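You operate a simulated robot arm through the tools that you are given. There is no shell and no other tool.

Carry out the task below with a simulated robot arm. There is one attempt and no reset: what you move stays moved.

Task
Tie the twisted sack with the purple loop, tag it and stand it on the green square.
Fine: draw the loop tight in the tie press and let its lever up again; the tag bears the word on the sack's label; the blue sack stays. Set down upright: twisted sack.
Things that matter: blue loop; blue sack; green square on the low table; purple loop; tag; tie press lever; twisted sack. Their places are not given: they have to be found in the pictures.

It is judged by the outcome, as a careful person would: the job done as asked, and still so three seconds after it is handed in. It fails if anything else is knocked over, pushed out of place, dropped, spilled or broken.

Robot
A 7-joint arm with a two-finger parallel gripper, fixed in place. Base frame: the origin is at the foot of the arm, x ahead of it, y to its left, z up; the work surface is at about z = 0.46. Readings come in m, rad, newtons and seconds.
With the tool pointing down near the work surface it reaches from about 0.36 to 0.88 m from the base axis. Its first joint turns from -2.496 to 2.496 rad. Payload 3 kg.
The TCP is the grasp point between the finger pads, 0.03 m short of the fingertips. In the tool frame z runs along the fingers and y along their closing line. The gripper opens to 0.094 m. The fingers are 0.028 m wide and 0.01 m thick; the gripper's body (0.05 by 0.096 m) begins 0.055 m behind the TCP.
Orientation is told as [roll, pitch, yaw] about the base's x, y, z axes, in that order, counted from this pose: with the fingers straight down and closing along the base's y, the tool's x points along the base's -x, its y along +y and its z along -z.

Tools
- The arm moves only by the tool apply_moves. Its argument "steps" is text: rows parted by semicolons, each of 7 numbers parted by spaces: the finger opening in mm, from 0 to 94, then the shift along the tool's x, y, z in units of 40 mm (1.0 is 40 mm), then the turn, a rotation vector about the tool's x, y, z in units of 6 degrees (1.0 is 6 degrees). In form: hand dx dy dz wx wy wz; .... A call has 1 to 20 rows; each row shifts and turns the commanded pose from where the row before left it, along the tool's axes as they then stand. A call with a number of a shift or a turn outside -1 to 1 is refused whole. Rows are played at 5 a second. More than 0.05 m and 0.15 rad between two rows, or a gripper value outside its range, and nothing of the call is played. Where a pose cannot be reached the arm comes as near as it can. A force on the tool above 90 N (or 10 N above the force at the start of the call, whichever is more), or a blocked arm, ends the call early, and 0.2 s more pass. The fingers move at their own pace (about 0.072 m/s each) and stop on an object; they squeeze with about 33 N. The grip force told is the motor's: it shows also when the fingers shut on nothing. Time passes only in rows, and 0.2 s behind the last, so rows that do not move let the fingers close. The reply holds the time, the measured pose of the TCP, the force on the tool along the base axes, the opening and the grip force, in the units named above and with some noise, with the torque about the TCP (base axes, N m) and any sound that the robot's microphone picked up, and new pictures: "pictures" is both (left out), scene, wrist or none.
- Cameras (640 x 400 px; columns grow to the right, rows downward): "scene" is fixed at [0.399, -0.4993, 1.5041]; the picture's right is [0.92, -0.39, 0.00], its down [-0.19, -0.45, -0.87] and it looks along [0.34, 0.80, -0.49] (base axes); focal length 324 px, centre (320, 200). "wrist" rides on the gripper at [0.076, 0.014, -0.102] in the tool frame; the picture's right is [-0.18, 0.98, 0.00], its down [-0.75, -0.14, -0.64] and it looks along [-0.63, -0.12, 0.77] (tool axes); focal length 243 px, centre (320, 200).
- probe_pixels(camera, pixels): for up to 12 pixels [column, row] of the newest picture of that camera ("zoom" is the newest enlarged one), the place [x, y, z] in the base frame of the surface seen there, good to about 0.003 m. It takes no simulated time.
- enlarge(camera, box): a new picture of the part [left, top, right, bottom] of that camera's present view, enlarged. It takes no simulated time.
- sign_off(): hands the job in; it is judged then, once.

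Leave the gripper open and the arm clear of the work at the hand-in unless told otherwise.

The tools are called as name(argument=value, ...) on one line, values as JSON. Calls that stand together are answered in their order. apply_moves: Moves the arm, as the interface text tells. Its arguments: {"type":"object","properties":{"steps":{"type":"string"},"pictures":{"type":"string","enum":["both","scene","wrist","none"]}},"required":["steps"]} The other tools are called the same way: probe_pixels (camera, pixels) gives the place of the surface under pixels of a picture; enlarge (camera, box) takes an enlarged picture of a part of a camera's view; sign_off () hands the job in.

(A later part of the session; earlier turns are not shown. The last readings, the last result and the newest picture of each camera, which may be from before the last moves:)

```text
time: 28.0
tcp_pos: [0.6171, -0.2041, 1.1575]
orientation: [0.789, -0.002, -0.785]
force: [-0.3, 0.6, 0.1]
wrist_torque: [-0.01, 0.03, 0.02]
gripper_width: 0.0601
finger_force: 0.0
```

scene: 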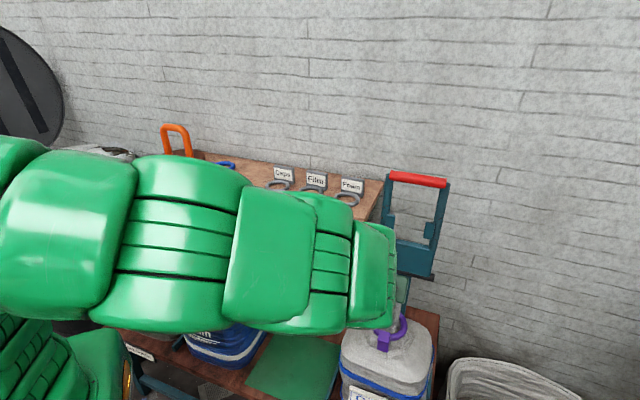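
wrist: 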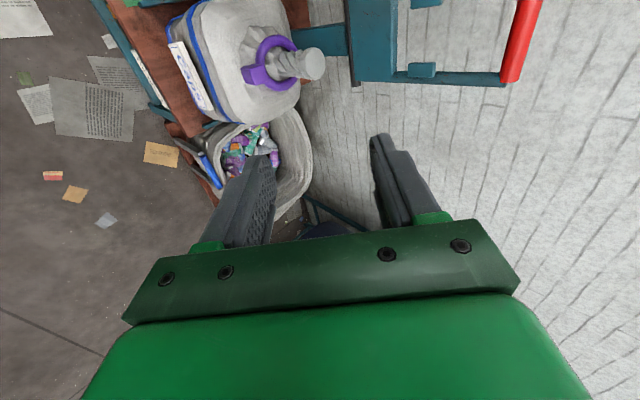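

The red bar now shows at (520,40) in the wrist view and is also clear in the scene view. I'll probe the lever from both.

probe_pixels(camera="wrist", pixels=[[527, 10], [519, 40], [512, 75], [505, 60], [530, 50], [450, 76], [422, 70], [354, 70], [400, 40], [350, 20]])

enlarge(camera="scene", box=[360, 160, 472, 230])

probe_pixels(camera="zoom", pixels=[[180, 75], [490, 125], [330, 95], [330, 125], [330, 112], [190, 250], [470, 300], [220, 250], [410, 290], [170, 100], [500, 150]])

```text
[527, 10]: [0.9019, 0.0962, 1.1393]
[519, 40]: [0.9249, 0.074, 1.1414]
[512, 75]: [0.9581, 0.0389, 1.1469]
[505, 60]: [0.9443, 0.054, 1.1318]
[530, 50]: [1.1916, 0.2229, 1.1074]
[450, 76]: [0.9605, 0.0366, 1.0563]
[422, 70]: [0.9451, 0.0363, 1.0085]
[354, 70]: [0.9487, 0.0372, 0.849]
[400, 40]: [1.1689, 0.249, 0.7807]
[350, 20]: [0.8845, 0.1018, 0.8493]
```

```text
5.71 times, centred on (416, 195) of scene
```

zoom: 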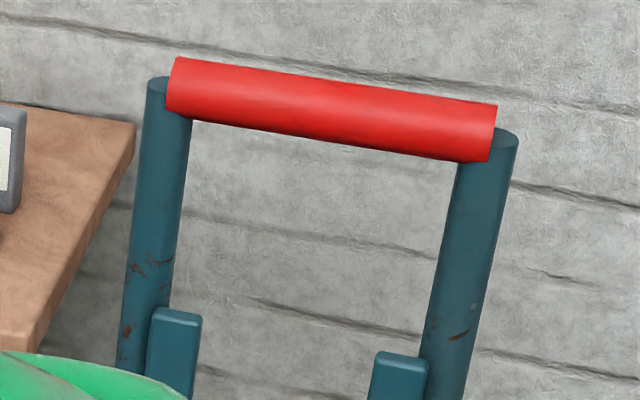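

```text
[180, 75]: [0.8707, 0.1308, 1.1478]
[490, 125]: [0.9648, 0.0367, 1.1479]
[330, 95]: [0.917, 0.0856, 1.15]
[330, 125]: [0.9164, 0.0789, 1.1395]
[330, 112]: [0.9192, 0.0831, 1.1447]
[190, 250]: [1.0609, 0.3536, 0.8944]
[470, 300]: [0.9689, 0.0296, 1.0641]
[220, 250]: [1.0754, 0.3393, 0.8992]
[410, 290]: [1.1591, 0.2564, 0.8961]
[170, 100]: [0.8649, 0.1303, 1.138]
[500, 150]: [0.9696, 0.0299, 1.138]
```

The bar lies exactly at 45°, centred at about (0.925, 0.091, 1.138) and roughly 26 mm thick. I'll approach to a point 8 cm short of it along the tool axis, first half way to check reach.

apply_moves(steps="60 -0.0226 0.7185 0.5875 0 0 0; 60 -0.0226 0.7185 0.5875 0 0 0; 60 -0.0226 0.7185 0.5875 0 0 0; 60 -0.0226 0.7185 0.5875 0 0 0; 60 -0.0226 0.7185 0.5875 0 0 0; 60 -0.0226 0.7185 0.5875 0 0 0; 60 0 0 0 0 0 0", pictures="both")

```text
time: 29.6
tcp_pos: [0.7784, -0.0538, 1.1775]
orientation: [0.787, 0.0, -0.785]
force: [-0.1, -0.6, -0.2]
wrist_torque: [0.05, -0.02, -0.02]
gripper_width: 0.0599
finger_force: 0.1
```

scene: 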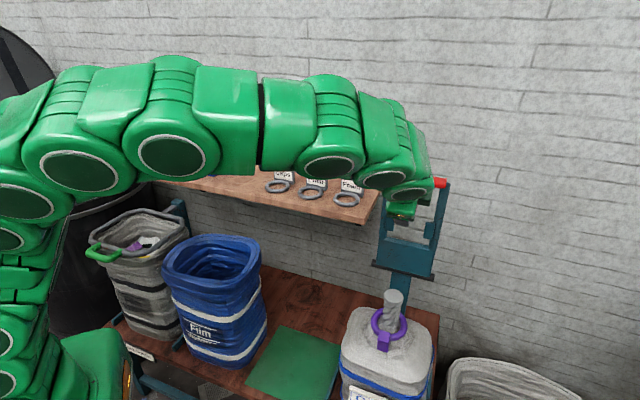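
wrist: 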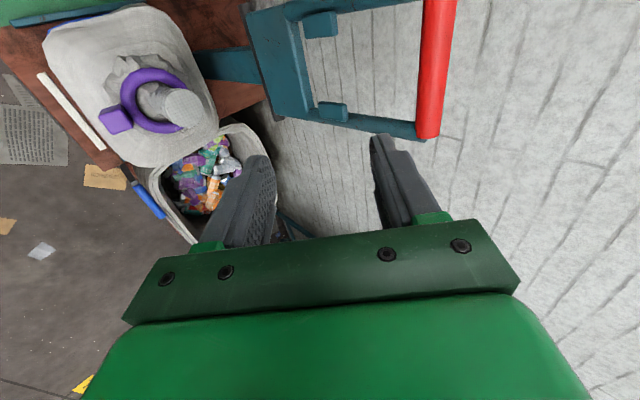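

The way is clear and the bar appears upright between the finger directions. I'll continue to the pre-grasp point.

apply_moves(steps="60 -0.0226 0.7185 0.5875 0 0 0; 60 -0.0226 0.7185 0.5875 0 0 0; 60 -0.0226 0.7185 0.5875 0 0 0; 60 0 0.55 0.4 0 0 0; 60 0 0 0 0 0 0", pictures="both")

```text
time: 30.8
tcp_pos: [0.8766, 0.0424, 1.193]
orientation: [0.788, 0.0, -0.785]
force: [-0.2, 0.6, 0.5]
wrist_torque: [0.0, 0.01, 0.01]
gripper_width: 0.0598
finger_force: 0.0
```

scene: 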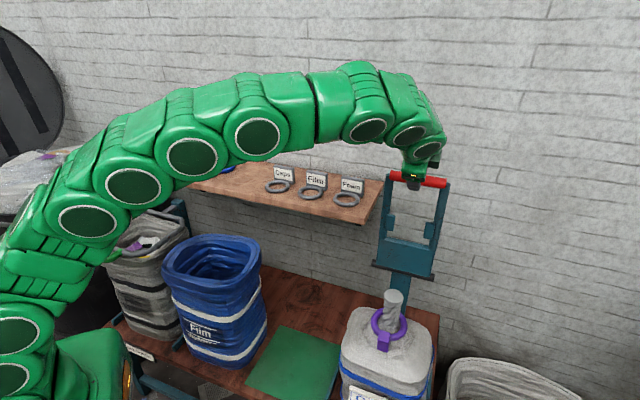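
wrist: 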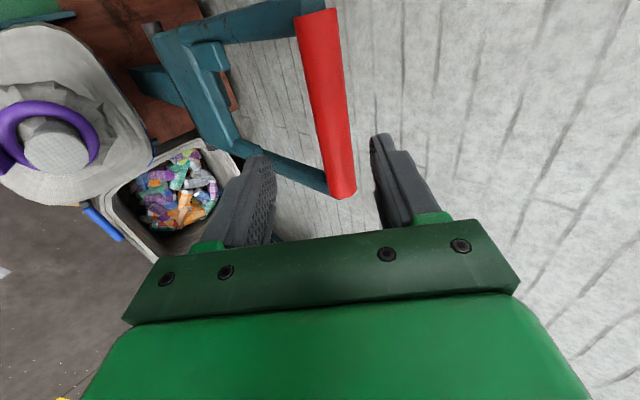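

The bar lies between the fingers at about (328,120). I'll probe it once more before closing in.

probe_pixels(camera="wrist", pixels=[[331, 120], [318, 120], [345, 120], [320, 30], [340, 185], [325, 80]])

```text
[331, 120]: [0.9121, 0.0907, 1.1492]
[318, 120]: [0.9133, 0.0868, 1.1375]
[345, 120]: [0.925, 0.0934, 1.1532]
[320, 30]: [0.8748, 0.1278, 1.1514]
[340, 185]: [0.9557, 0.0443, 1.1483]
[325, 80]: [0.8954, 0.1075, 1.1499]
```

The bar's axis is at s=0.7185, z=1.139. I'll shift 10 mm along the closing axis, advance 87 mm so the bar lies between the pads, and then close.

apply_moves(steps="60 0 0.26 0 0 0 0; 60 0 0 0.7 0 0 0; 60 0 0 0.7 0 0 0; 60 0 0 0.5 0 0 0; 60 0 0 0.2 0 0 0; 60 0 0 0 0 0 0", pictures="both")

```text
time: 32.2
tcp_pos: [0.9234, 0.0897, 1.1428]
orientation: [0.788, 0.0, -0.787]
force: [-1.0, -0.5, 0.6]
wrist_torque: [0.01, 0.02, -0.02]
gripper_width: 0.06
finger_force: 0.0
```

scene: 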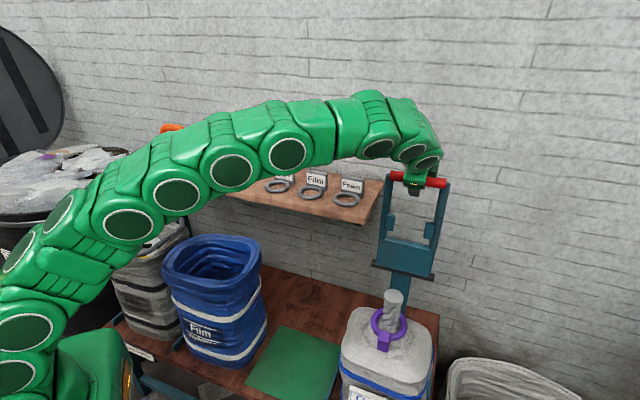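
wrist: 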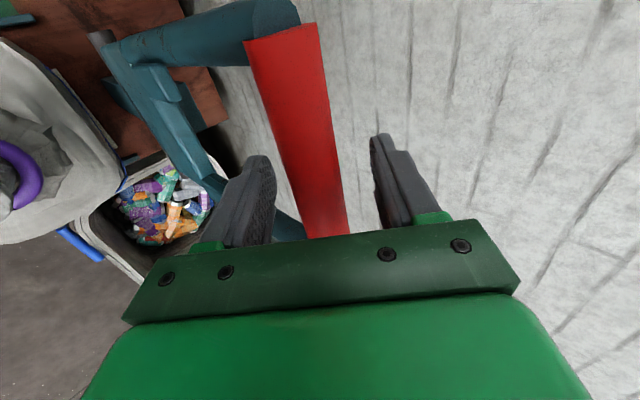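

The bar is between the fingers. Closing on it.

apply_moves(steps="40 0 0 0 0 0 0; 28 0 0 0 0 0 0; 15 0 0 0 0 0 0; 15 0 0 0 0 0 0", pictures="wrist")

```text
time: 33.2
tcp_pos: [0.9234, 0.0903, 1.1412]
orientation: [0.785, 0.001, -0.785]
force: [-21.3, -9.8, -14.7]
wrist_torque: [0.0, 0.25, 0.17]
gripper_width: 0.0318
finger_force: 45.3
```

wrist: 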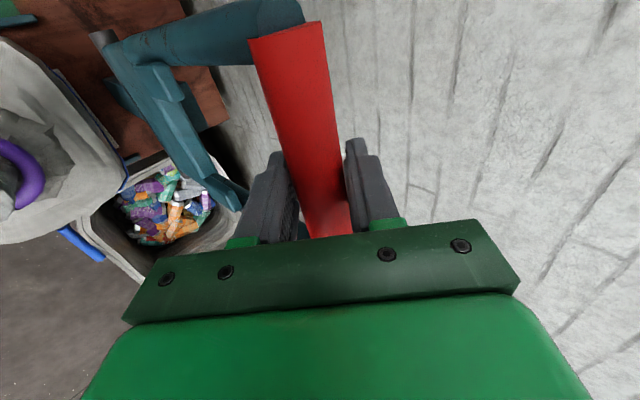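

The grip width is 32 mm on the bar. I'll swing the lever forward along its arc (radius ≈0.30 m about the hinge), trying the first 12° and checking the forces.

apply_moves(steps="15 0 -0.29 -0.262 0 0 0; 15 0 -0.29 -0.262 0 0 0; 15 0 -0.633 -0.46 0 0 0; 15 0 0 0 0 0 0", pictures="both")

```text
time: 34.2
tcp_pos: [0.8803, 0.0458, 1.1387]
orientation: [0.791, -0.004, -0.787]
force: [-14.0, 4.5, 45.0]
wrist_torque: [0.12, 0.19, 0.16]
gripper_width: 0.0314
finger_force: 45.1
```

scene: 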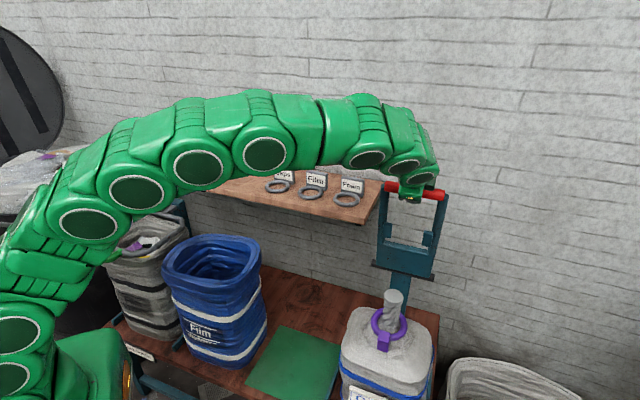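
wrist: 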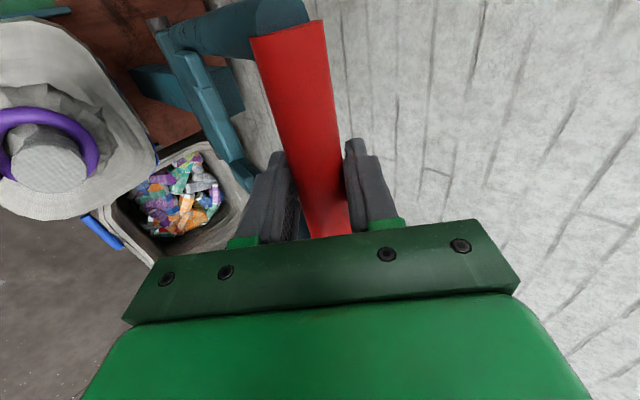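

The lever moves. The 45 N upward shows the hinge lies a bit nearer than I assumed (s≈0.70, z≈0.842, radius 0.30). I'll correct the arc and go on to about 33°.

apply_moves(steps="15 0 -0.642 -0.4825 0 0 0; 15 0 -0.7 -0.357 0 0 0; 15 0 -0.7335 -0.281 0 0 0; 15 0 -0.758 -0.203 0 0 0; 15 0 0 0 0 0 0", pictures="scene")

```text
time: 35.4
tcp_pos: [0.7975, -0.0356, 1.0895]
orientation: [0.784, 0.002, -0.786]
force: [29.7, -4.8, -21.3]
wrist_torque: [-0.25, -0.08, -0.01]
gripper_width: 0.0321
finger_force: 44.9
```

scene: 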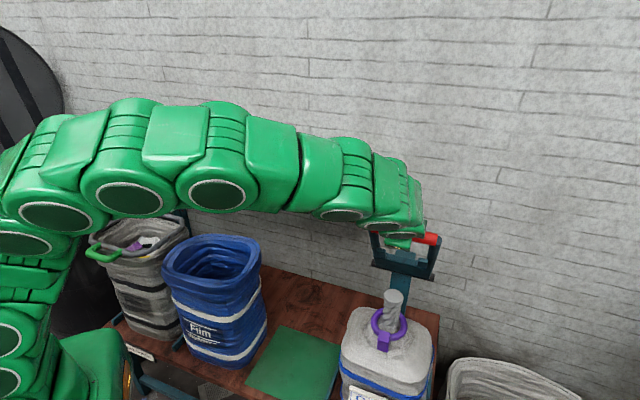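

Radial force (27 N along the tool axis) shows the arc estimate is a few mm off, while the tangential force is small. I'll loosen the fingers to 38 mm so the bar is captured but can slide along them, and go on to about 57°.

apply_moves(steps="38 0 0 0 0 0 0; 38 0 0 0 0 0 0; 38 0 -0.776 -0.122 0 0 0; 38 0 -0.783 -0.041 0 0 0; 38 0 -0.783 0.041 0 0 0; 38 0 -0.776 0.122 0 0 0; 38 0 0 0 0 0 0", pictures="both")

```text
time: 37.0
tcp_pos: [0.7347, -0.0993, 1.0026]
orientation: [0.788, -0.001, -0.785]
force: [-0.2, 1.7, 2.2]
wrist_torque: [0.03, -0.03, 0.04]
gripper_width: 0.0395
finger_force: 1.4
```

scene: 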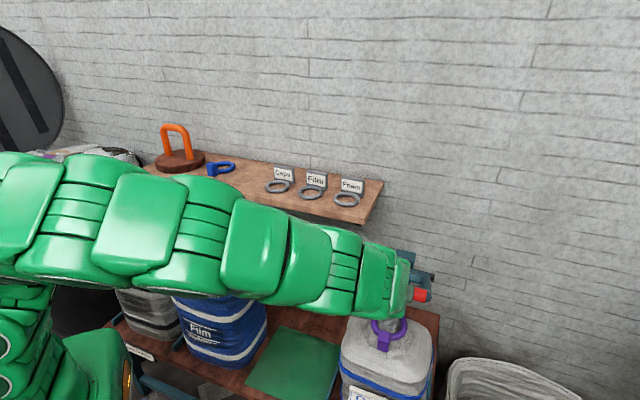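
wrist: 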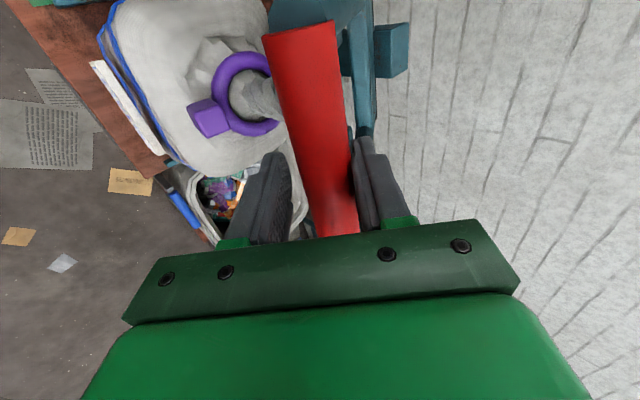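

Forces are tiny now, with the lever at about 57° and riding against the upper finger. I'll continue to about 81°.

apply_moves(steps="38 0 -0.758 0.203 0 0 0; 38 0 -0.7335 0.281 0 0 0; 38 0 -0.7 0.357 0 0 0; 38 0 -0.6575 0.428 0 0 0; 38 0 0 0 0 0 0", pictures="both")

```text
time: 38.2
tcp_pos: [0.7038, -0.131, 0.8878]
orientation: [0.788, -0.001, -0.786]
force: [1.4, 2.5, 2.7]
wrist_torque: [0.02, -0.04, -0.05]
gripper_width: 0.0406
finger_force: 1.6
```

scene: 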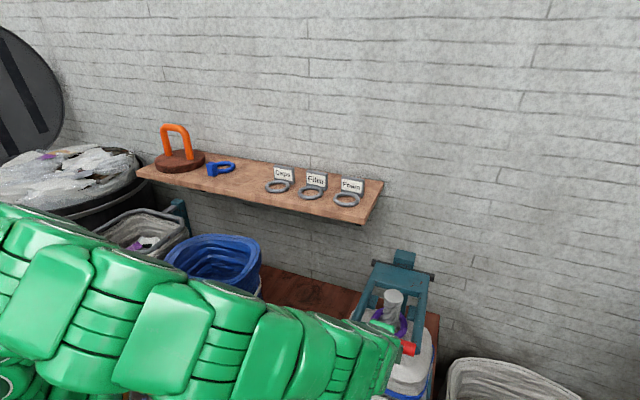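
wrist: 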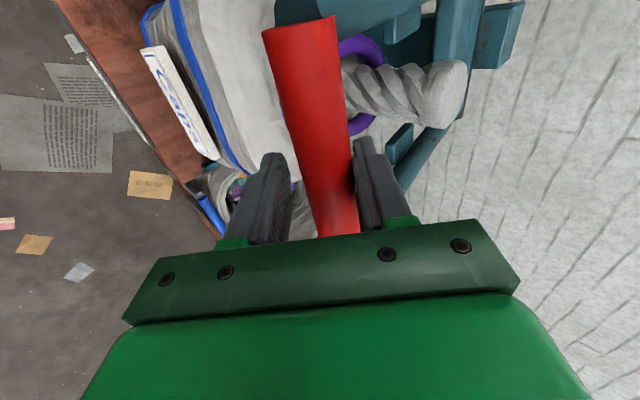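

The lever is near 81°, and the neck stands in the frame with the jaws coming down on each side. I'll zoom in to look.

enlarge(camera="scene", box=[346, 240, 458, 360])

enlarge(camera="wrist", box=[240, 0, 540, 190])

```text
3.33 times, centred on (402, 300) of scene
```

zoom: 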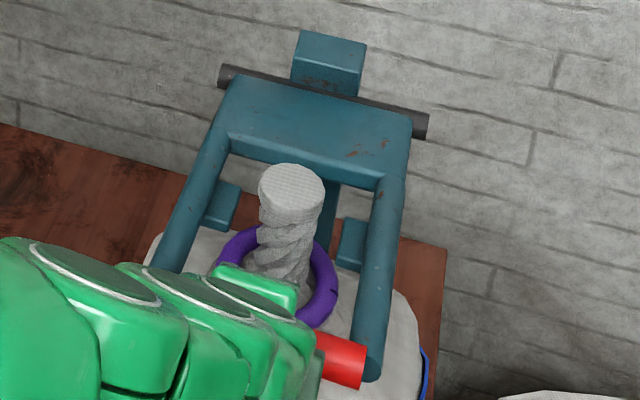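

```text
2.11 times, centred on (390, 95) of wrist
```

zoom: 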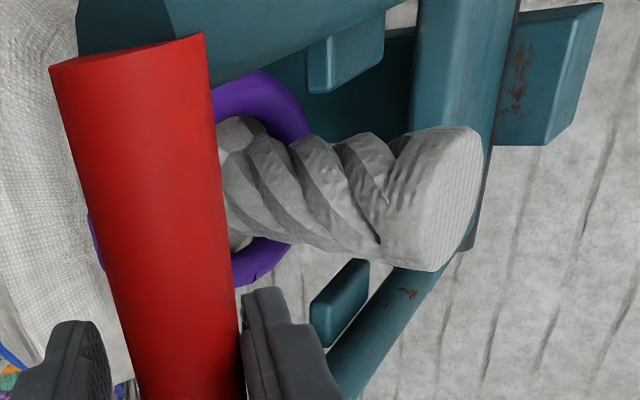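

The jaws are still above the loop. I'll back the tool 6 mm along the bar contact to keep the fingertips off the block, then press on in 3° steps.

apply_moves(steps="38 0 0 -0.15 0 0 0; 38 0 -0.305 0.2465 0 0 0; 38 0 -0.305 0.2465 0 0 0; 38 0 0 0 0 0 0", pictures="both")

```text
time: 39.2
tcp_pos: [0.6994, -0.1359, 0.8614]
orientation: [0.786, -0.001, -0.786]
force: [1.0, 2.7, 3.9]
wrist_torque: [0.01, -0.14, 0.0]
gripper_width: 0.0407
finger_force: 2.3
```

scene: 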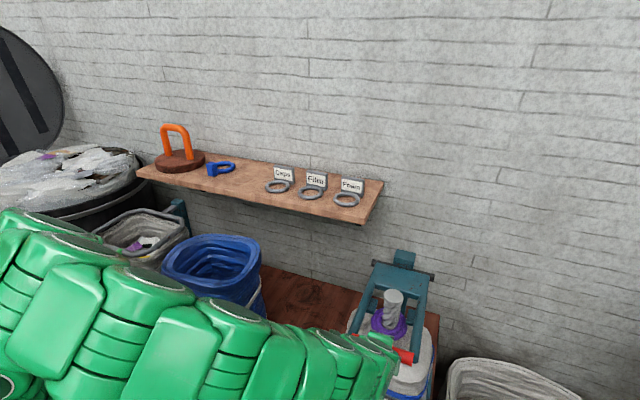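
wrist: 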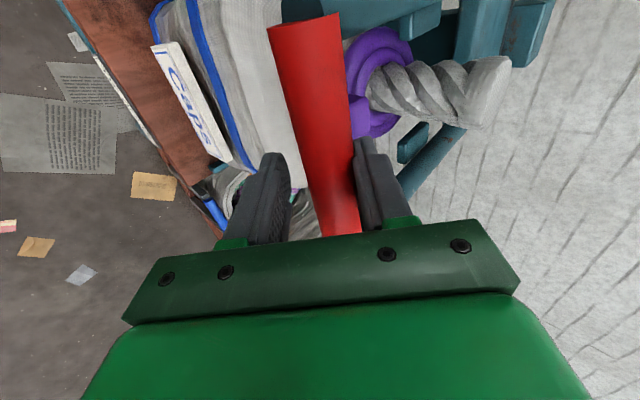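

The block shows just beyond the bar. Before pressing further I'll check where the forearm lies relative to the blue sack, and zoom on the jaws.

probe_pixels(camera="scene", pixels=[[235, 330], [230, 365], [320, 370], [150, 340], [380, 375], [400, 300], [405, 262], [362, 305], [412, 330], [388, 312], [405, 322], [407, 357]])

enlarge(camera="scene", box=[346, 240, 458, 360])

```text
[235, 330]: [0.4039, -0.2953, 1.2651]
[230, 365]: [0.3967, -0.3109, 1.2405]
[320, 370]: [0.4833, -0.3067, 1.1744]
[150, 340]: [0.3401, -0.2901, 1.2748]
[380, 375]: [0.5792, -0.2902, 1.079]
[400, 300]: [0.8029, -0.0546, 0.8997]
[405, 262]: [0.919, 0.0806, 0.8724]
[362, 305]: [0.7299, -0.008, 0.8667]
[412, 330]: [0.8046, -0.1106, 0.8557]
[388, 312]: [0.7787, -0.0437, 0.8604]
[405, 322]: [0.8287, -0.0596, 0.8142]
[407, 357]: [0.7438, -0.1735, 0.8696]
```

```text
3.33 times, centred on (402, 300) of scene
```

zoom: 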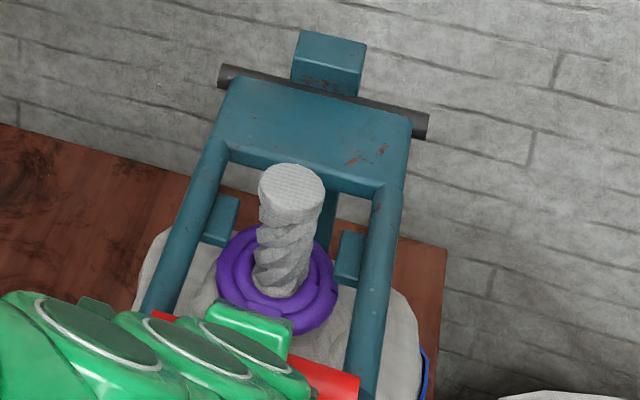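

The loop has changed and now looks drawn in close around the neck. I'll zoom in for detail.

enlarge(camera="scene", box=[370, 280, 426, 345])

enlarge(camera="wrist", box=[320, 10, 480, 160])

```text
6.15 times, centred on (398, 312) of scene
```

zoom: 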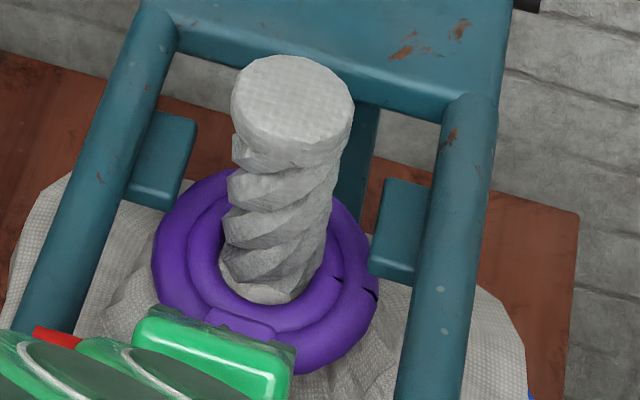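

```text
2.67 times, centred on (400, 85) of wrist
```

zoom: 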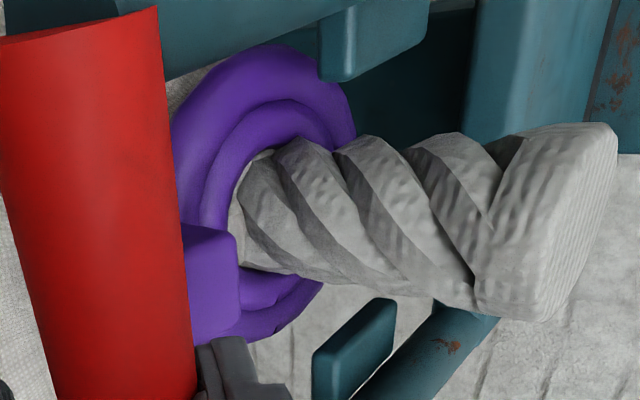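

A tight inner ring has appeared around the neck. I'll probe the block to check clearance from the fingertip, and the jaws, before pressing the lever to its stop.

probe_pixels(camera="zoom", pixels=[[215, 250], [200, 240], [200, 320], [225, 300], [235, 370], [300, 70], [250, 130], [350, 40], [345, 350], [400, 20], [90, 200], [280, 300]])

```text
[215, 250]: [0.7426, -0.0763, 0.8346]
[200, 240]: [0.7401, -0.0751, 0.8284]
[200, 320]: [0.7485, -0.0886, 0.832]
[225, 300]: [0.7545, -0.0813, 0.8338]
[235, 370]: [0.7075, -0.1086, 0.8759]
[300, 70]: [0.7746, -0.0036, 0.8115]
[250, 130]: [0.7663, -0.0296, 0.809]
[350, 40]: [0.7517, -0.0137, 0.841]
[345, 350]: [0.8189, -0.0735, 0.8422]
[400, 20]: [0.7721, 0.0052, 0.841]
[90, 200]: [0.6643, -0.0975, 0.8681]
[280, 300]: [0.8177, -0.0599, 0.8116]
```

The block is about 3 cm from the fingertips, so there's room. I'll press the lever further down in small steps.

apply_moves(steps="38 0 -0.2775 0.2775 0 0 0; 38 0 -0.2775 0.2775 0 0 0; 38 0 0 0 0 0 0", pictures="wrist")

enlarge(camera="scene", box=[370, 280, 426, 345])

```text
time: 40.0
tcp_pos: [0.6996, -0.1344, 0.8296]
orientation: [0.787, 0.001, -0.786]
force: [16.1, 8.2, 41.1]
wrist_torque: [0.35, -0.38, -0.23]
gripper_width: 0.0616
finger_force: 20.4
```

wrist: 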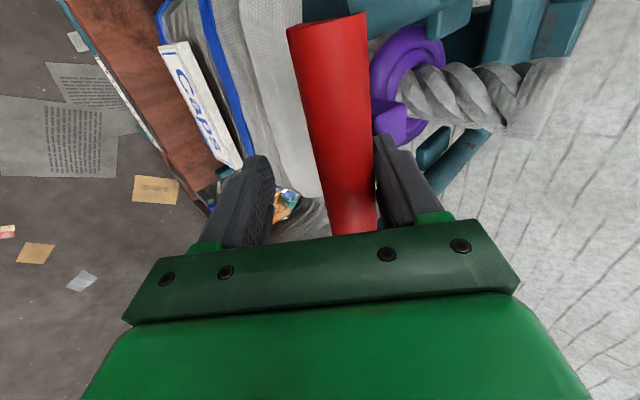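

```text
6.15 times, centred on (398, 312) of scene
```

zoom: 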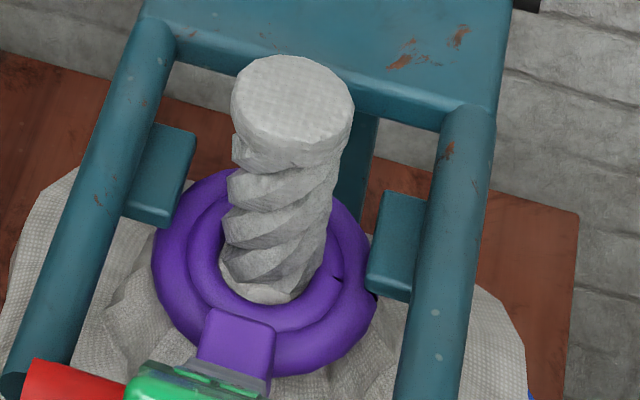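

The fingers were pushed open to 62 mm and the force rose to 41 N up, so the lever is at its stop. I'll probe the bar, the jaws and the loop at this end position.

probe_pixels(camera="zoom", pixels=[[75, 380], [160, 150], [160, 200], [405, 220], [390, 275], [190, 270], [240, 290], [235, 345], [360, 270], [320, 260], [70, 280], [440, 300]])

```text
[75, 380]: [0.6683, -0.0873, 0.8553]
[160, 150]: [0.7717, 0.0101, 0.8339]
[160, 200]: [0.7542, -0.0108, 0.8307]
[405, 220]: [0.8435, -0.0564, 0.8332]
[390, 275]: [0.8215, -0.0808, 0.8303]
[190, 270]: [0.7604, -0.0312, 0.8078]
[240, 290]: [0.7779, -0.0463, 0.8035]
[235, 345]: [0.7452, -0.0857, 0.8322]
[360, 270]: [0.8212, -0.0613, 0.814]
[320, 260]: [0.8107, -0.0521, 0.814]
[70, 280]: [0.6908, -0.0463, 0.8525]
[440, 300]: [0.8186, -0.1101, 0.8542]
```

The lever arms are level (z≈0.839 axis), so it's at its lower stop and the inner ring is tight on the neck. Now I'll let the lever up along the same arc, first part slowly.

apply_moves(steps="38 0 0.2775 -0.2775 0 0 0; 38 0 0.2775 -0.2775 0 0 0; 38 0 0.305 -0.2465 0 0 0; 38 0 0.305 -0.2465 0 0 0; 38 0 0 0 0 0 0", pictures="both")

enlarge(camera="scene", box=[370, 280, 426, 345])

```text
time: 41.2
tcp_pos: [0.7002, -0.1314, 0.8938]
orientation: [0.788, 0.002, -0.783]
force: [-0.5, 3.0, 3.1]
wrist_torque: [0.03, -0.04, 0.01]
gripper_width: 0.0403
finger_force: 1.9
```

scene: 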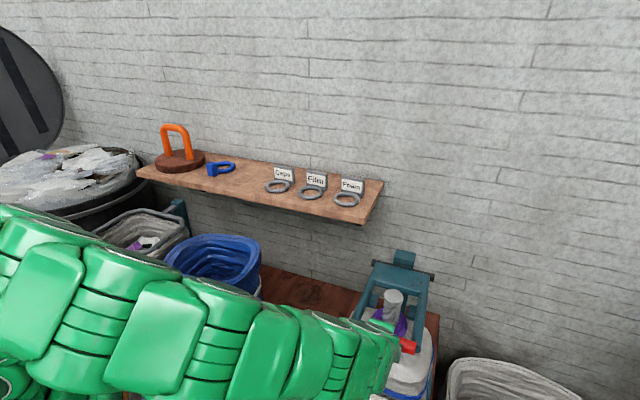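
wrist: 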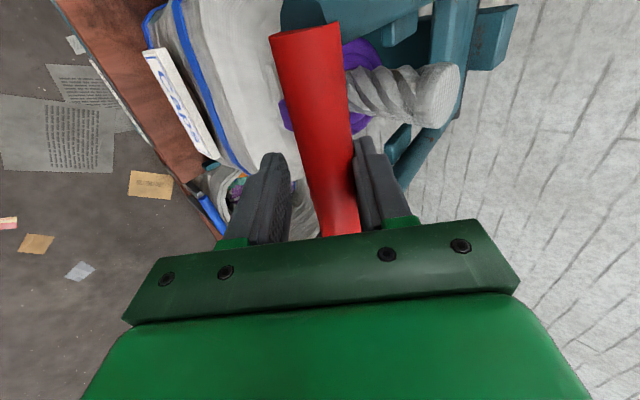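

```text
6.15 times, centred on (398, 312) of scene
```

zoom: 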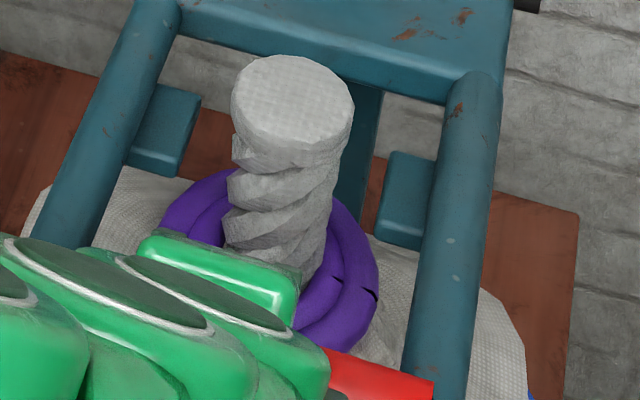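

The lever rises with my hand and the loop stays drawn in on the neck. I'll keep following the arc up to about 21° from upright.

apply_moves(steps="38 0 0.6575 -0.428 0 0 0; 38 0 0.7 -0.357 0 0 0; 38 0 0.7335 -0.281 0 0 0; 38 0 0.758 -0.203 0 0 0; 38 0 0.776 -0.122 0 0 0; 38 0 0.783 -0.041 0 0 0; 38 0 0.783 0.041 0 0 0; 38 0 0.776 0.122 0 0 0; 38 0 0.758 0.203 0 0 0; 38 0 0.7335 0.281 0 0 0; 38 0 0 0 0 0 0", pictures="both")

```text
time: 43.6
tcp_pos: [0.8359, 0.0002, 1.1246]
orientation: [0.789, 0.003, -0.784]
force: [-0.8, 1.4, 2.1]
wrist_torque: [0.0, -0.01, 0.01]
gripper_width: 0.0395
finger_force: 1.0
```

scene: 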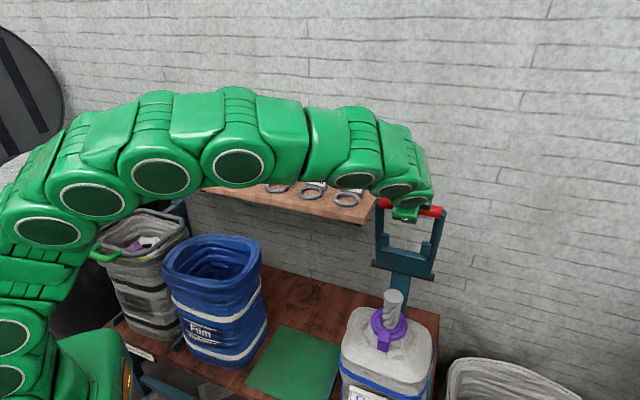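
wrist: 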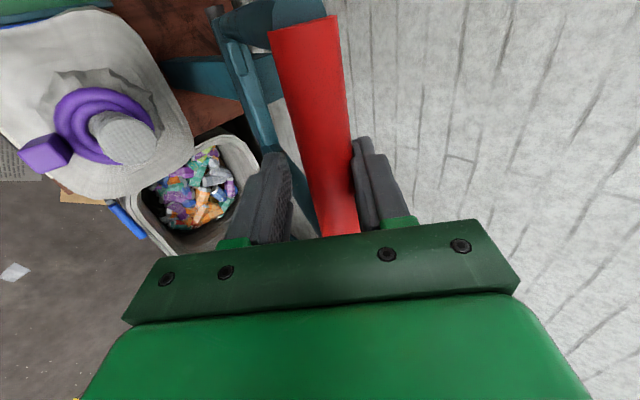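

The lever keeps following. Now the last part up to its upright stop.

apply_moves(steps="38 0 0.7 0.357 0 0 0; 38 0 0.68 0.444 0 0 0; 38 0 0.587 0.477 0 0 0; 38 0 0.3 0.29 0 0 0; 38 0 0.271 0.284 0 0 0; 38 0 0 0 0 0 0", pictures="both")

```text
time: 45.0
tcp_pos: [0.9239, 0.0876, 1.1451]
orientation: [0.786, -0.001, -0.786]
force: [0.1, 0.5, 0.9]
wrist_torque: [0.03, -0.01, -0.03]
gripper_width: 0.038
finger_force: 0.0
```

scene: 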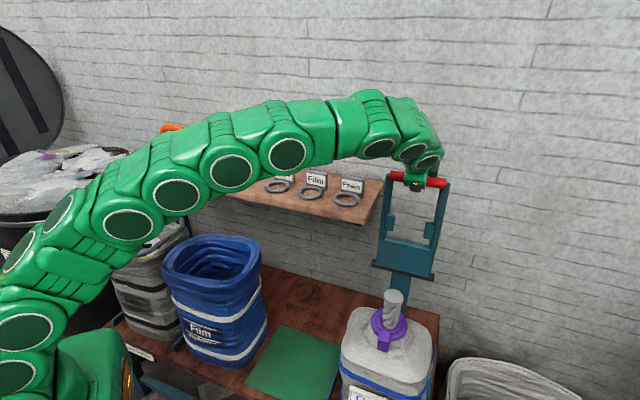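
wrist: 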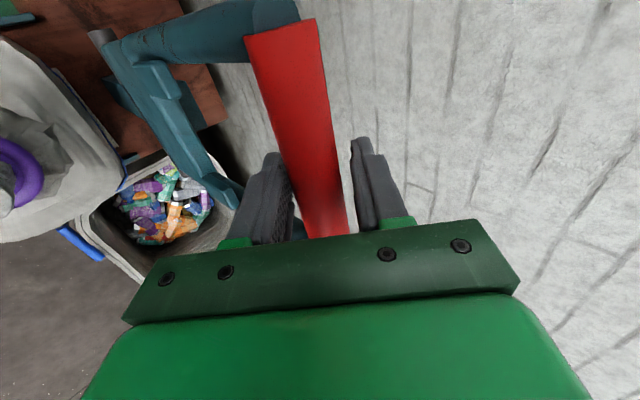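

The lever is back upright as at the start, with no load on the hand. I'll open wide and back straight out along the tool axis.

apply_moves(steps="60 0 0 0 0 0 0; 66 0 0 0 0 0 0; 66 0 0 -0.5 0 0 0; 66 0 0 -0.75 0 0 0; 66 0 0 -1 0 0 0; 66 0 -0.7 -0.7 0 0 0; 66 0 -0.7 -0.7 0 0 0; 66 0 -0.7 -0.7 0 0 0; 66 0 -0.7 -0.7 0 0 0; 66 0 0 0 0 0 0", pictures="both")

enlarge(camera="scene", box=[340, 260, 452, 360])

enlarge(camera="wrist", box=[20, 40, 270, 200])

```text
time: 47.2
tcp_pos: [0.764, -0.0704, 1.2108]
orientation: [0.786, 0.0, -0.785]
force: [-0.5, 0.4, 0.7]
wrist_torque: [0.0, 0.01, -0.01]
gripper_width: 0.0659
finger_force: 0.1
```

scene: 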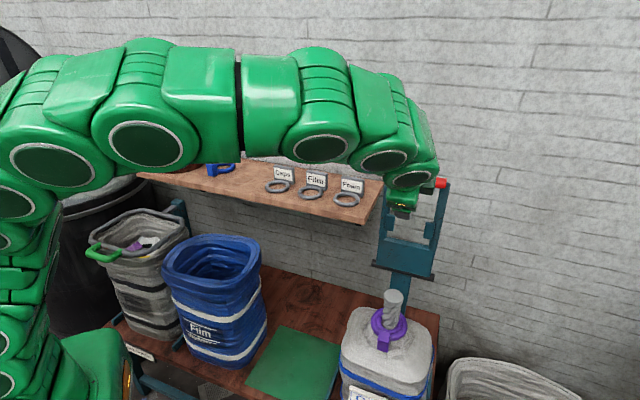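
wrist: 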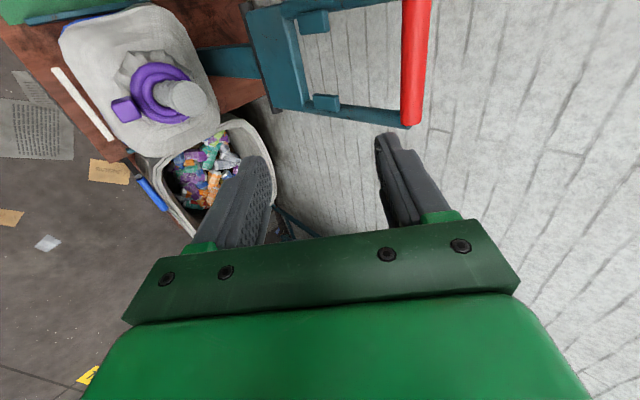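

```text
4.00 times, centred on (396, 310) of scene
```

zoom: 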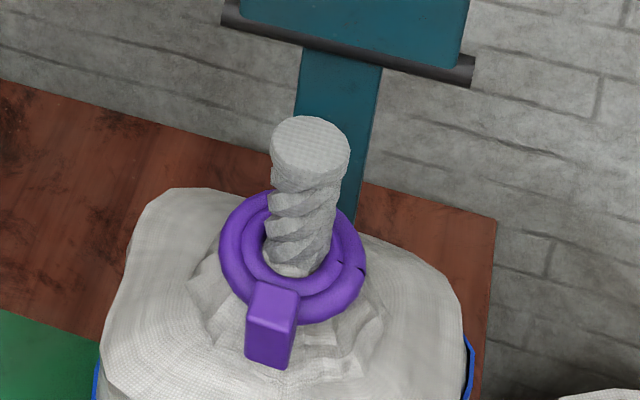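

```text
2.50 times, centred on (145, 120) of wrist
```

zoom: 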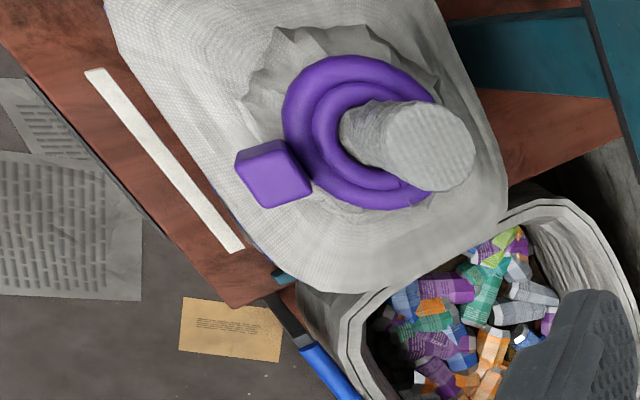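

The loop is drawn tight in two coils around the neck, and the lever is up. Next is the Caps tag. I'll move toward the middle at height and straighten the tool.

apply_moves(steps="80 0.848 -0.09 -0.047 0 0 0; 80 0.848 -0.09 -0.047 0 0 0; 80 0.848 -0.09 -0.047 0 0 0; 80 0.848 -0.09 -0.047 0 0 0; 80 0.848 -0.09 -0.047 0 0 0; 80 0.848 -0.09 -0.047 0 0 0; 80 0.848 -0.09 -0.047 0 0 0; 80 0.848 -0.09 -0.047 0 0 0; 80 0 0 0 0.94 0 0; 80 0 0 0 0.94 0 0; 80 0 0 0 0.94 0 0; 80 0 0 0 0.94 0 0; 80 0 0 0 0.94 0 0; 80 0 0 0 0.94 0 0; 80 0 0 0 0.94 0 0; 80 0 0 0 0.92 0 0; 80 0 0 0 0 0 0", pictures="both")

```text
time: 50.8
tcp_pos: [0.5519, 0.1007, 1.199]
orientation: [0.0, 0.0, -0.785]
force: [-0.3, -1.0, 0.3]
wrist_torque: [0.0, 0.0, 0.0]
gripper_width: 0.0801
finger_force: 0.1
```

scene: 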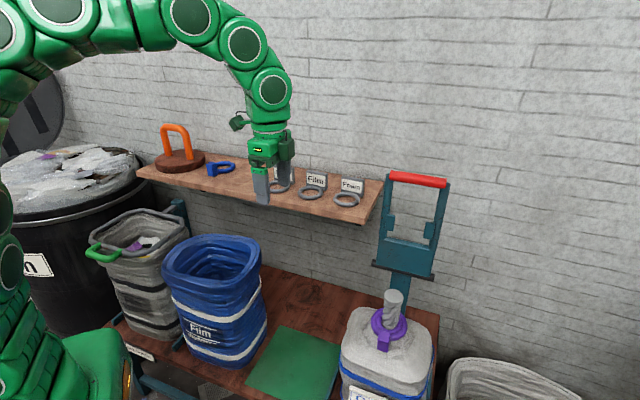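
wrist: 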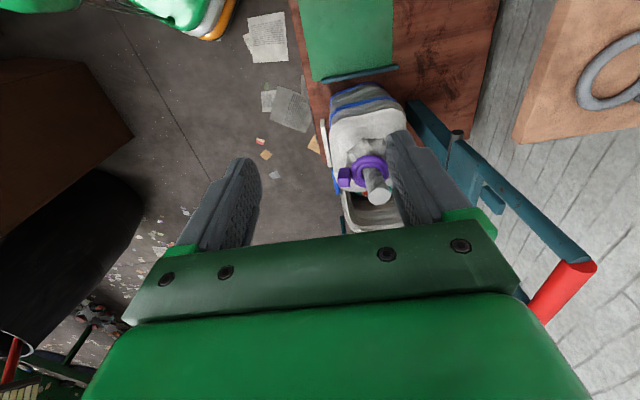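

Now I'll turn 90° back so the tool closes along the shelf direction and the camera looks forward over the tags.

apply_moves(steps="94 0 0 0 0 0 -1; 94 0 0 0 0 0 -1; 94 0 0 0 0 0 -1; 94 0 0 0 0 0 -1; 94 0 0 0 0 0 -1; 94 0 0 0 0 0 -1; 94 0 0 0 0 0 -1; 94 0 0 0 0 0 -1; 94 0 0 0 0 0 -1; 94 0 0 0 0 0 -1; 94 0 0 0 0 0 -1; 94 0 0 0 0 0 -1; 94 0 0 0 0 0 -1; 94 0 0 0 0 0 -1; 94 0 0 0 0 0 -1; 94 0 0 0 0 0 0", pictures="both")

```text
time: 54.2
tcp_pos: [0.5509, 0.1003, 1.1996]
orientation: [-0.001, -0.002, 0.787]
force: [0.5, -0.6, 0.2]
wrist_torque: [0.0, 0.01, -0.02]
gripper_width: 0.0938
finger_force: 0.1
```

scene: 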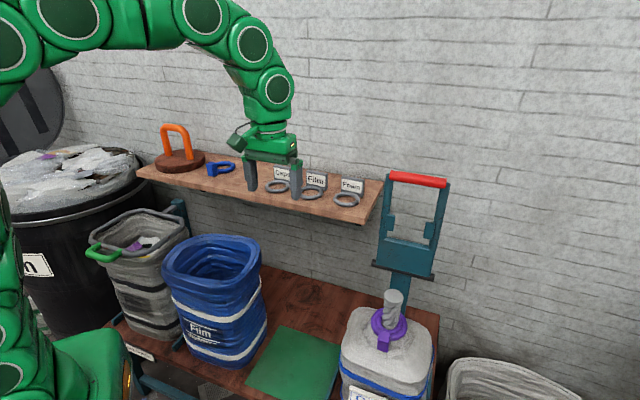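
wrist: 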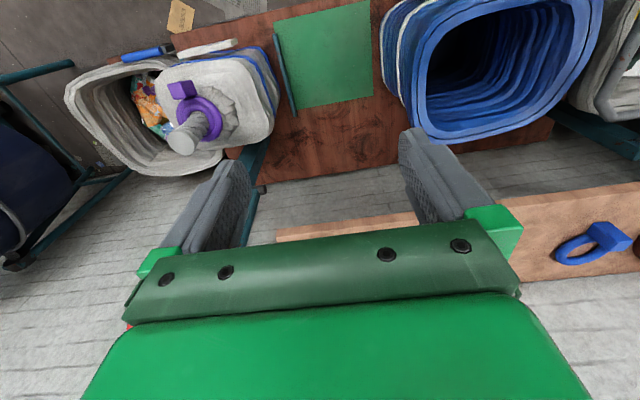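

Good. I'll move in front of the Caps tag at about z=1.16 and tilt the tool 20° forward.

apply_moves(steps="94 -0.686 0.64 0.125 0 0 0; 94 -0.686 0.64 0.125 0 0 0; 94 -0.686 0.64 0.125 0 0 0; 94 -0.686 0.64 0.125 0 0 0; 94 -0.686 0.64 0.125 0 0 0; 94 -0.686 0.64 0.125 0 0 0; 94 -0.686 0.64 0.125 0 0 0; 94 -0.686 0.64 0.125 0 0 0; 94 0 0 0 0 -0.833 0; 94 0 0 0 0 -0.833 0; 94 0 0 0 0 -0.833 0; 94 0 0 0 0 -0.833 0; 94 0 0 0 0 0 0", pictures="both")

```text
time: 57.0
tcp_pos: [0.5619, 0.4018, 1.1604]
orientation: [0.001, -0.353, 0.787]
force: [-0.7, 0.2, -0.5]
wrist_torque: [0.04, -0.03, 0.01]
gripper_width: 0.094
finger_force: 0.1
```

scene: 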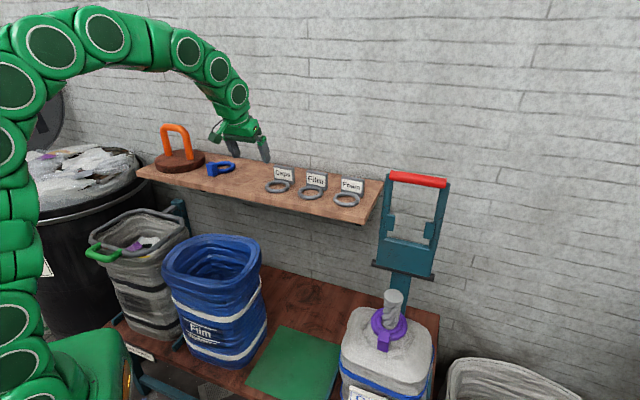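
wrist: 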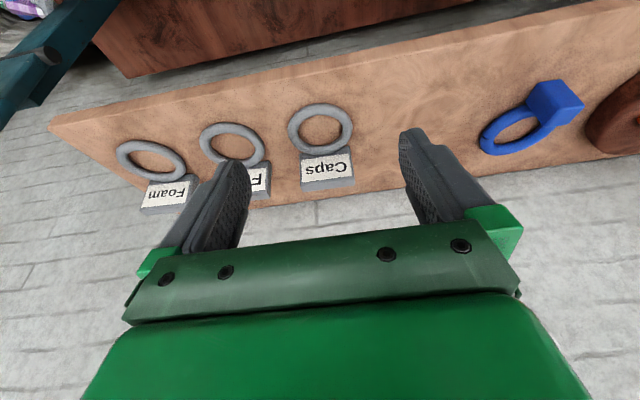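

The tags are clear in the wrist view, with Caps at (325,150). I'll enlarge it and probe the plate and ring.

enlarge(camera="wrist", box=[275, 95, 371, 195])

```text
4.00 times, centred on (323, 145) of wrist
```

zoom: 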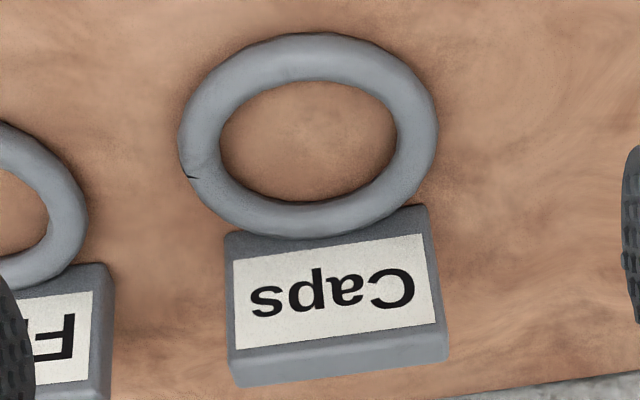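

probe_pixels(camera="zoom", pixels=[[240, 370], [443, 346], [340, 358], [229, 300], [438, 280], [305, 55], [200, 140], [415, 130], [305, 215], [330, 300], [105, 300], [108, 380]])

probe_pixels(camera="zoom", pixels=[[235, 350], [242, 383], [440, 330], [446, 357], [238, 240], [425, 215], [182, 140], [437, 120], [305, 35], [305, 83], [222, 140], [395, 130]])

```text
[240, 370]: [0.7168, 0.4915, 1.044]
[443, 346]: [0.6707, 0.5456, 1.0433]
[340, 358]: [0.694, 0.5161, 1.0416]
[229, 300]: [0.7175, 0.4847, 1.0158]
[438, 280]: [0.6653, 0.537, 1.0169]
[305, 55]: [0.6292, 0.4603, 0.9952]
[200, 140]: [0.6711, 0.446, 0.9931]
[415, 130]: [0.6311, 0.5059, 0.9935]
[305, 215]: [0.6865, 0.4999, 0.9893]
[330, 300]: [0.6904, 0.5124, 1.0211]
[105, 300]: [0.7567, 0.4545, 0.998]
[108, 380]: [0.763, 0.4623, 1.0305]
```

```text
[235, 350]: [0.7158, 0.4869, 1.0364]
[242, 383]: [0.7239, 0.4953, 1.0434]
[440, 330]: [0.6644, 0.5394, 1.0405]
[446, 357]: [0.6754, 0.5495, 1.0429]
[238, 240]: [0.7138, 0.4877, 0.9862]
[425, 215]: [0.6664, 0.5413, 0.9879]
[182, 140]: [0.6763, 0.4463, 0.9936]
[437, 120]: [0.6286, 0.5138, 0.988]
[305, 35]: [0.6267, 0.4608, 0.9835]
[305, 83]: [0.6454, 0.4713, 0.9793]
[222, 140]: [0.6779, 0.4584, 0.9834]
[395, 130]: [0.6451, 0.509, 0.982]
```

The plate is exactly at 45°: centre (0.695, 0.518), 74–77 mm long and 14 mm thick, top at 1.043. The ring centre is 53 mm in front of it with an inner radius of about 30 mm. I'll grip the plate by its two ends, so next I move to the pre-grasp 9 cm back along the tilted tool axis.

apply_moves(steps="94 -0.59 -0.059 0.504 0 0 0; 94 -0.59 -0.059 0.504 0 0 0; 94 -0.59 -0.059 0.504 0 0 0; 94 -0.59 -0.059 0.504 0 0 0; 94 -0.59 -0.059 0.504 0 0 0; 94 0 0 0 0 0 0", pictures="both")

```text
time: 58.4
tcp_pos: [0.6744, 0.4943, 1.1049]
orientation: [0.001, -0.351, 0.785]
force: [0.5, -0.2, -0.4]
wrist_torque: [0.0, -0.03, 0.03]
gripper_width: 0.0941
finger_force: 0.1
```

scene: 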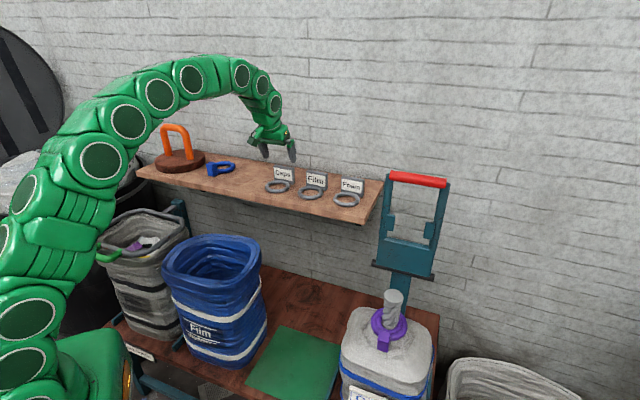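
wrist: 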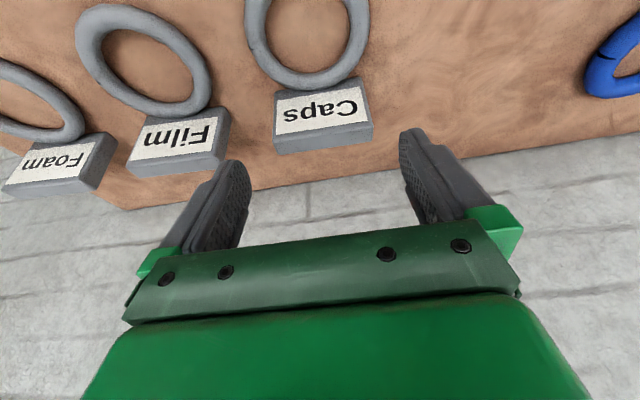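

Reached. I'll refine the plate position from this closer view.

probe_pixels(camera="wrist", pixels=[[280, 147], [370, 133], [325, 141], [277, 120], [366, 100], [277, 95], [320, 115], [325, 147], [215, 165], [262, 20], [357, 20], [308, 80]])

enlarge(camera="wrist", box=[230, 60, 430, 185])

```text
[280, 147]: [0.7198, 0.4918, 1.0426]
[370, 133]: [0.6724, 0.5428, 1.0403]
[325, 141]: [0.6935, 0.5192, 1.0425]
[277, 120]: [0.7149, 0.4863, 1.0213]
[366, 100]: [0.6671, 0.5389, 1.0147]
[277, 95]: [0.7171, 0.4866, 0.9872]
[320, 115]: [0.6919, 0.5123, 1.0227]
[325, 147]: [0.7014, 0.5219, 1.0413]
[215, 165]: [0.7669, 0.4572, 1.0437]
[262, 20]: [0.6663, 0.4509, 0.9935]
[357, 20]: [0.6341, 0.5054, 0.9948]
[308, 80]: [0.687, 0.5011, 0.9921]
```

```text
3.20 times, centred on (330, 122) of wrist
```

zoom: 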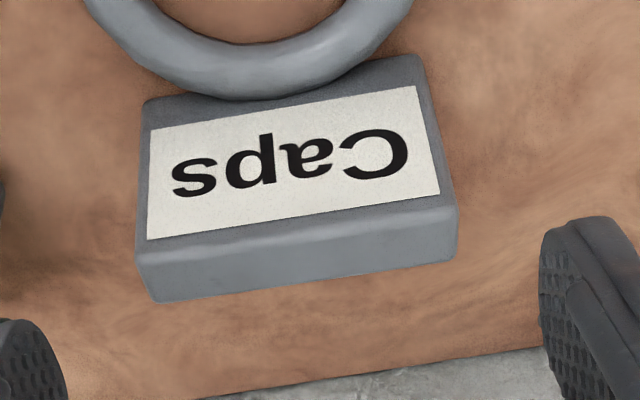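

The plate is centred at lat 0.126, about 2 mm off my line. I'll slide down along the tool axis so the fingers go past the plate's two ends.

apply_moves(steps="94 -0.025 0.045 0.5 0 0 0; 94 0 0 0.5 0 0 0; 94 0 0 0.5 0 0 0; 94 0 0 0.4 0 0 0; 94 0 0 0.32 0 0 0; 94 0 0 0 0 0 0", pictures="both")

enlarge(camera="scene", box=[230, 140, 326, 200])

```text
time: 59.8
tcp_pos: [0.692, 0.5175, 1.0212]
orientation: [0.0, -0.351, 0.785]
force: [0.6, 0.0, 0.9]
wrist_torque: [0.02, 0.02, 0.0]
gripper_width: 0.0942
finger_force: 0.1
```

scene: 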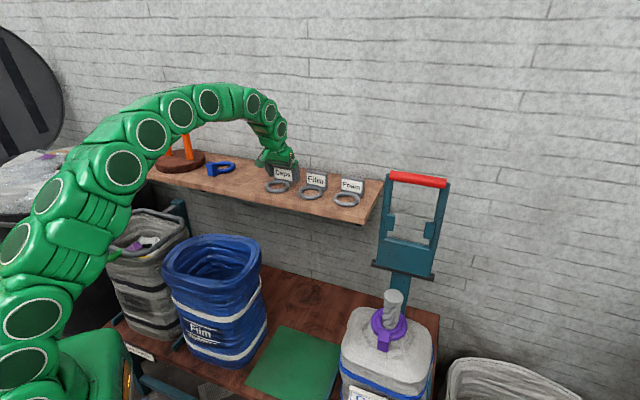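
wrist: 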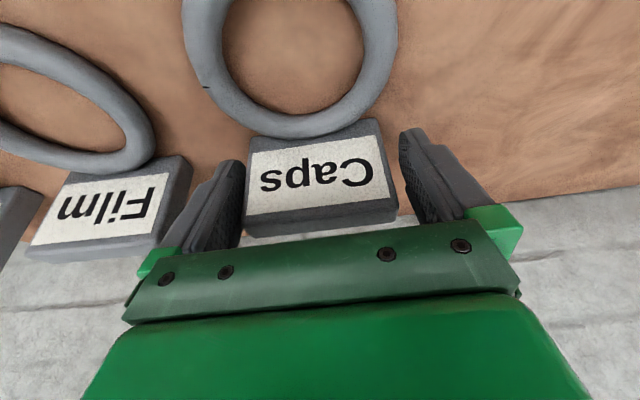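

```text
6.67 times, centred on (278, 170) of scene
```

zoom: 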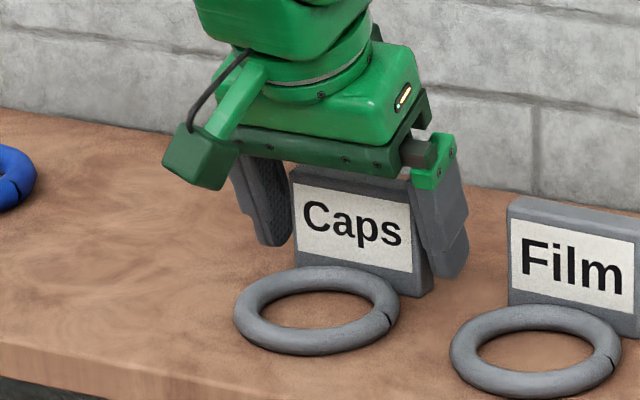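

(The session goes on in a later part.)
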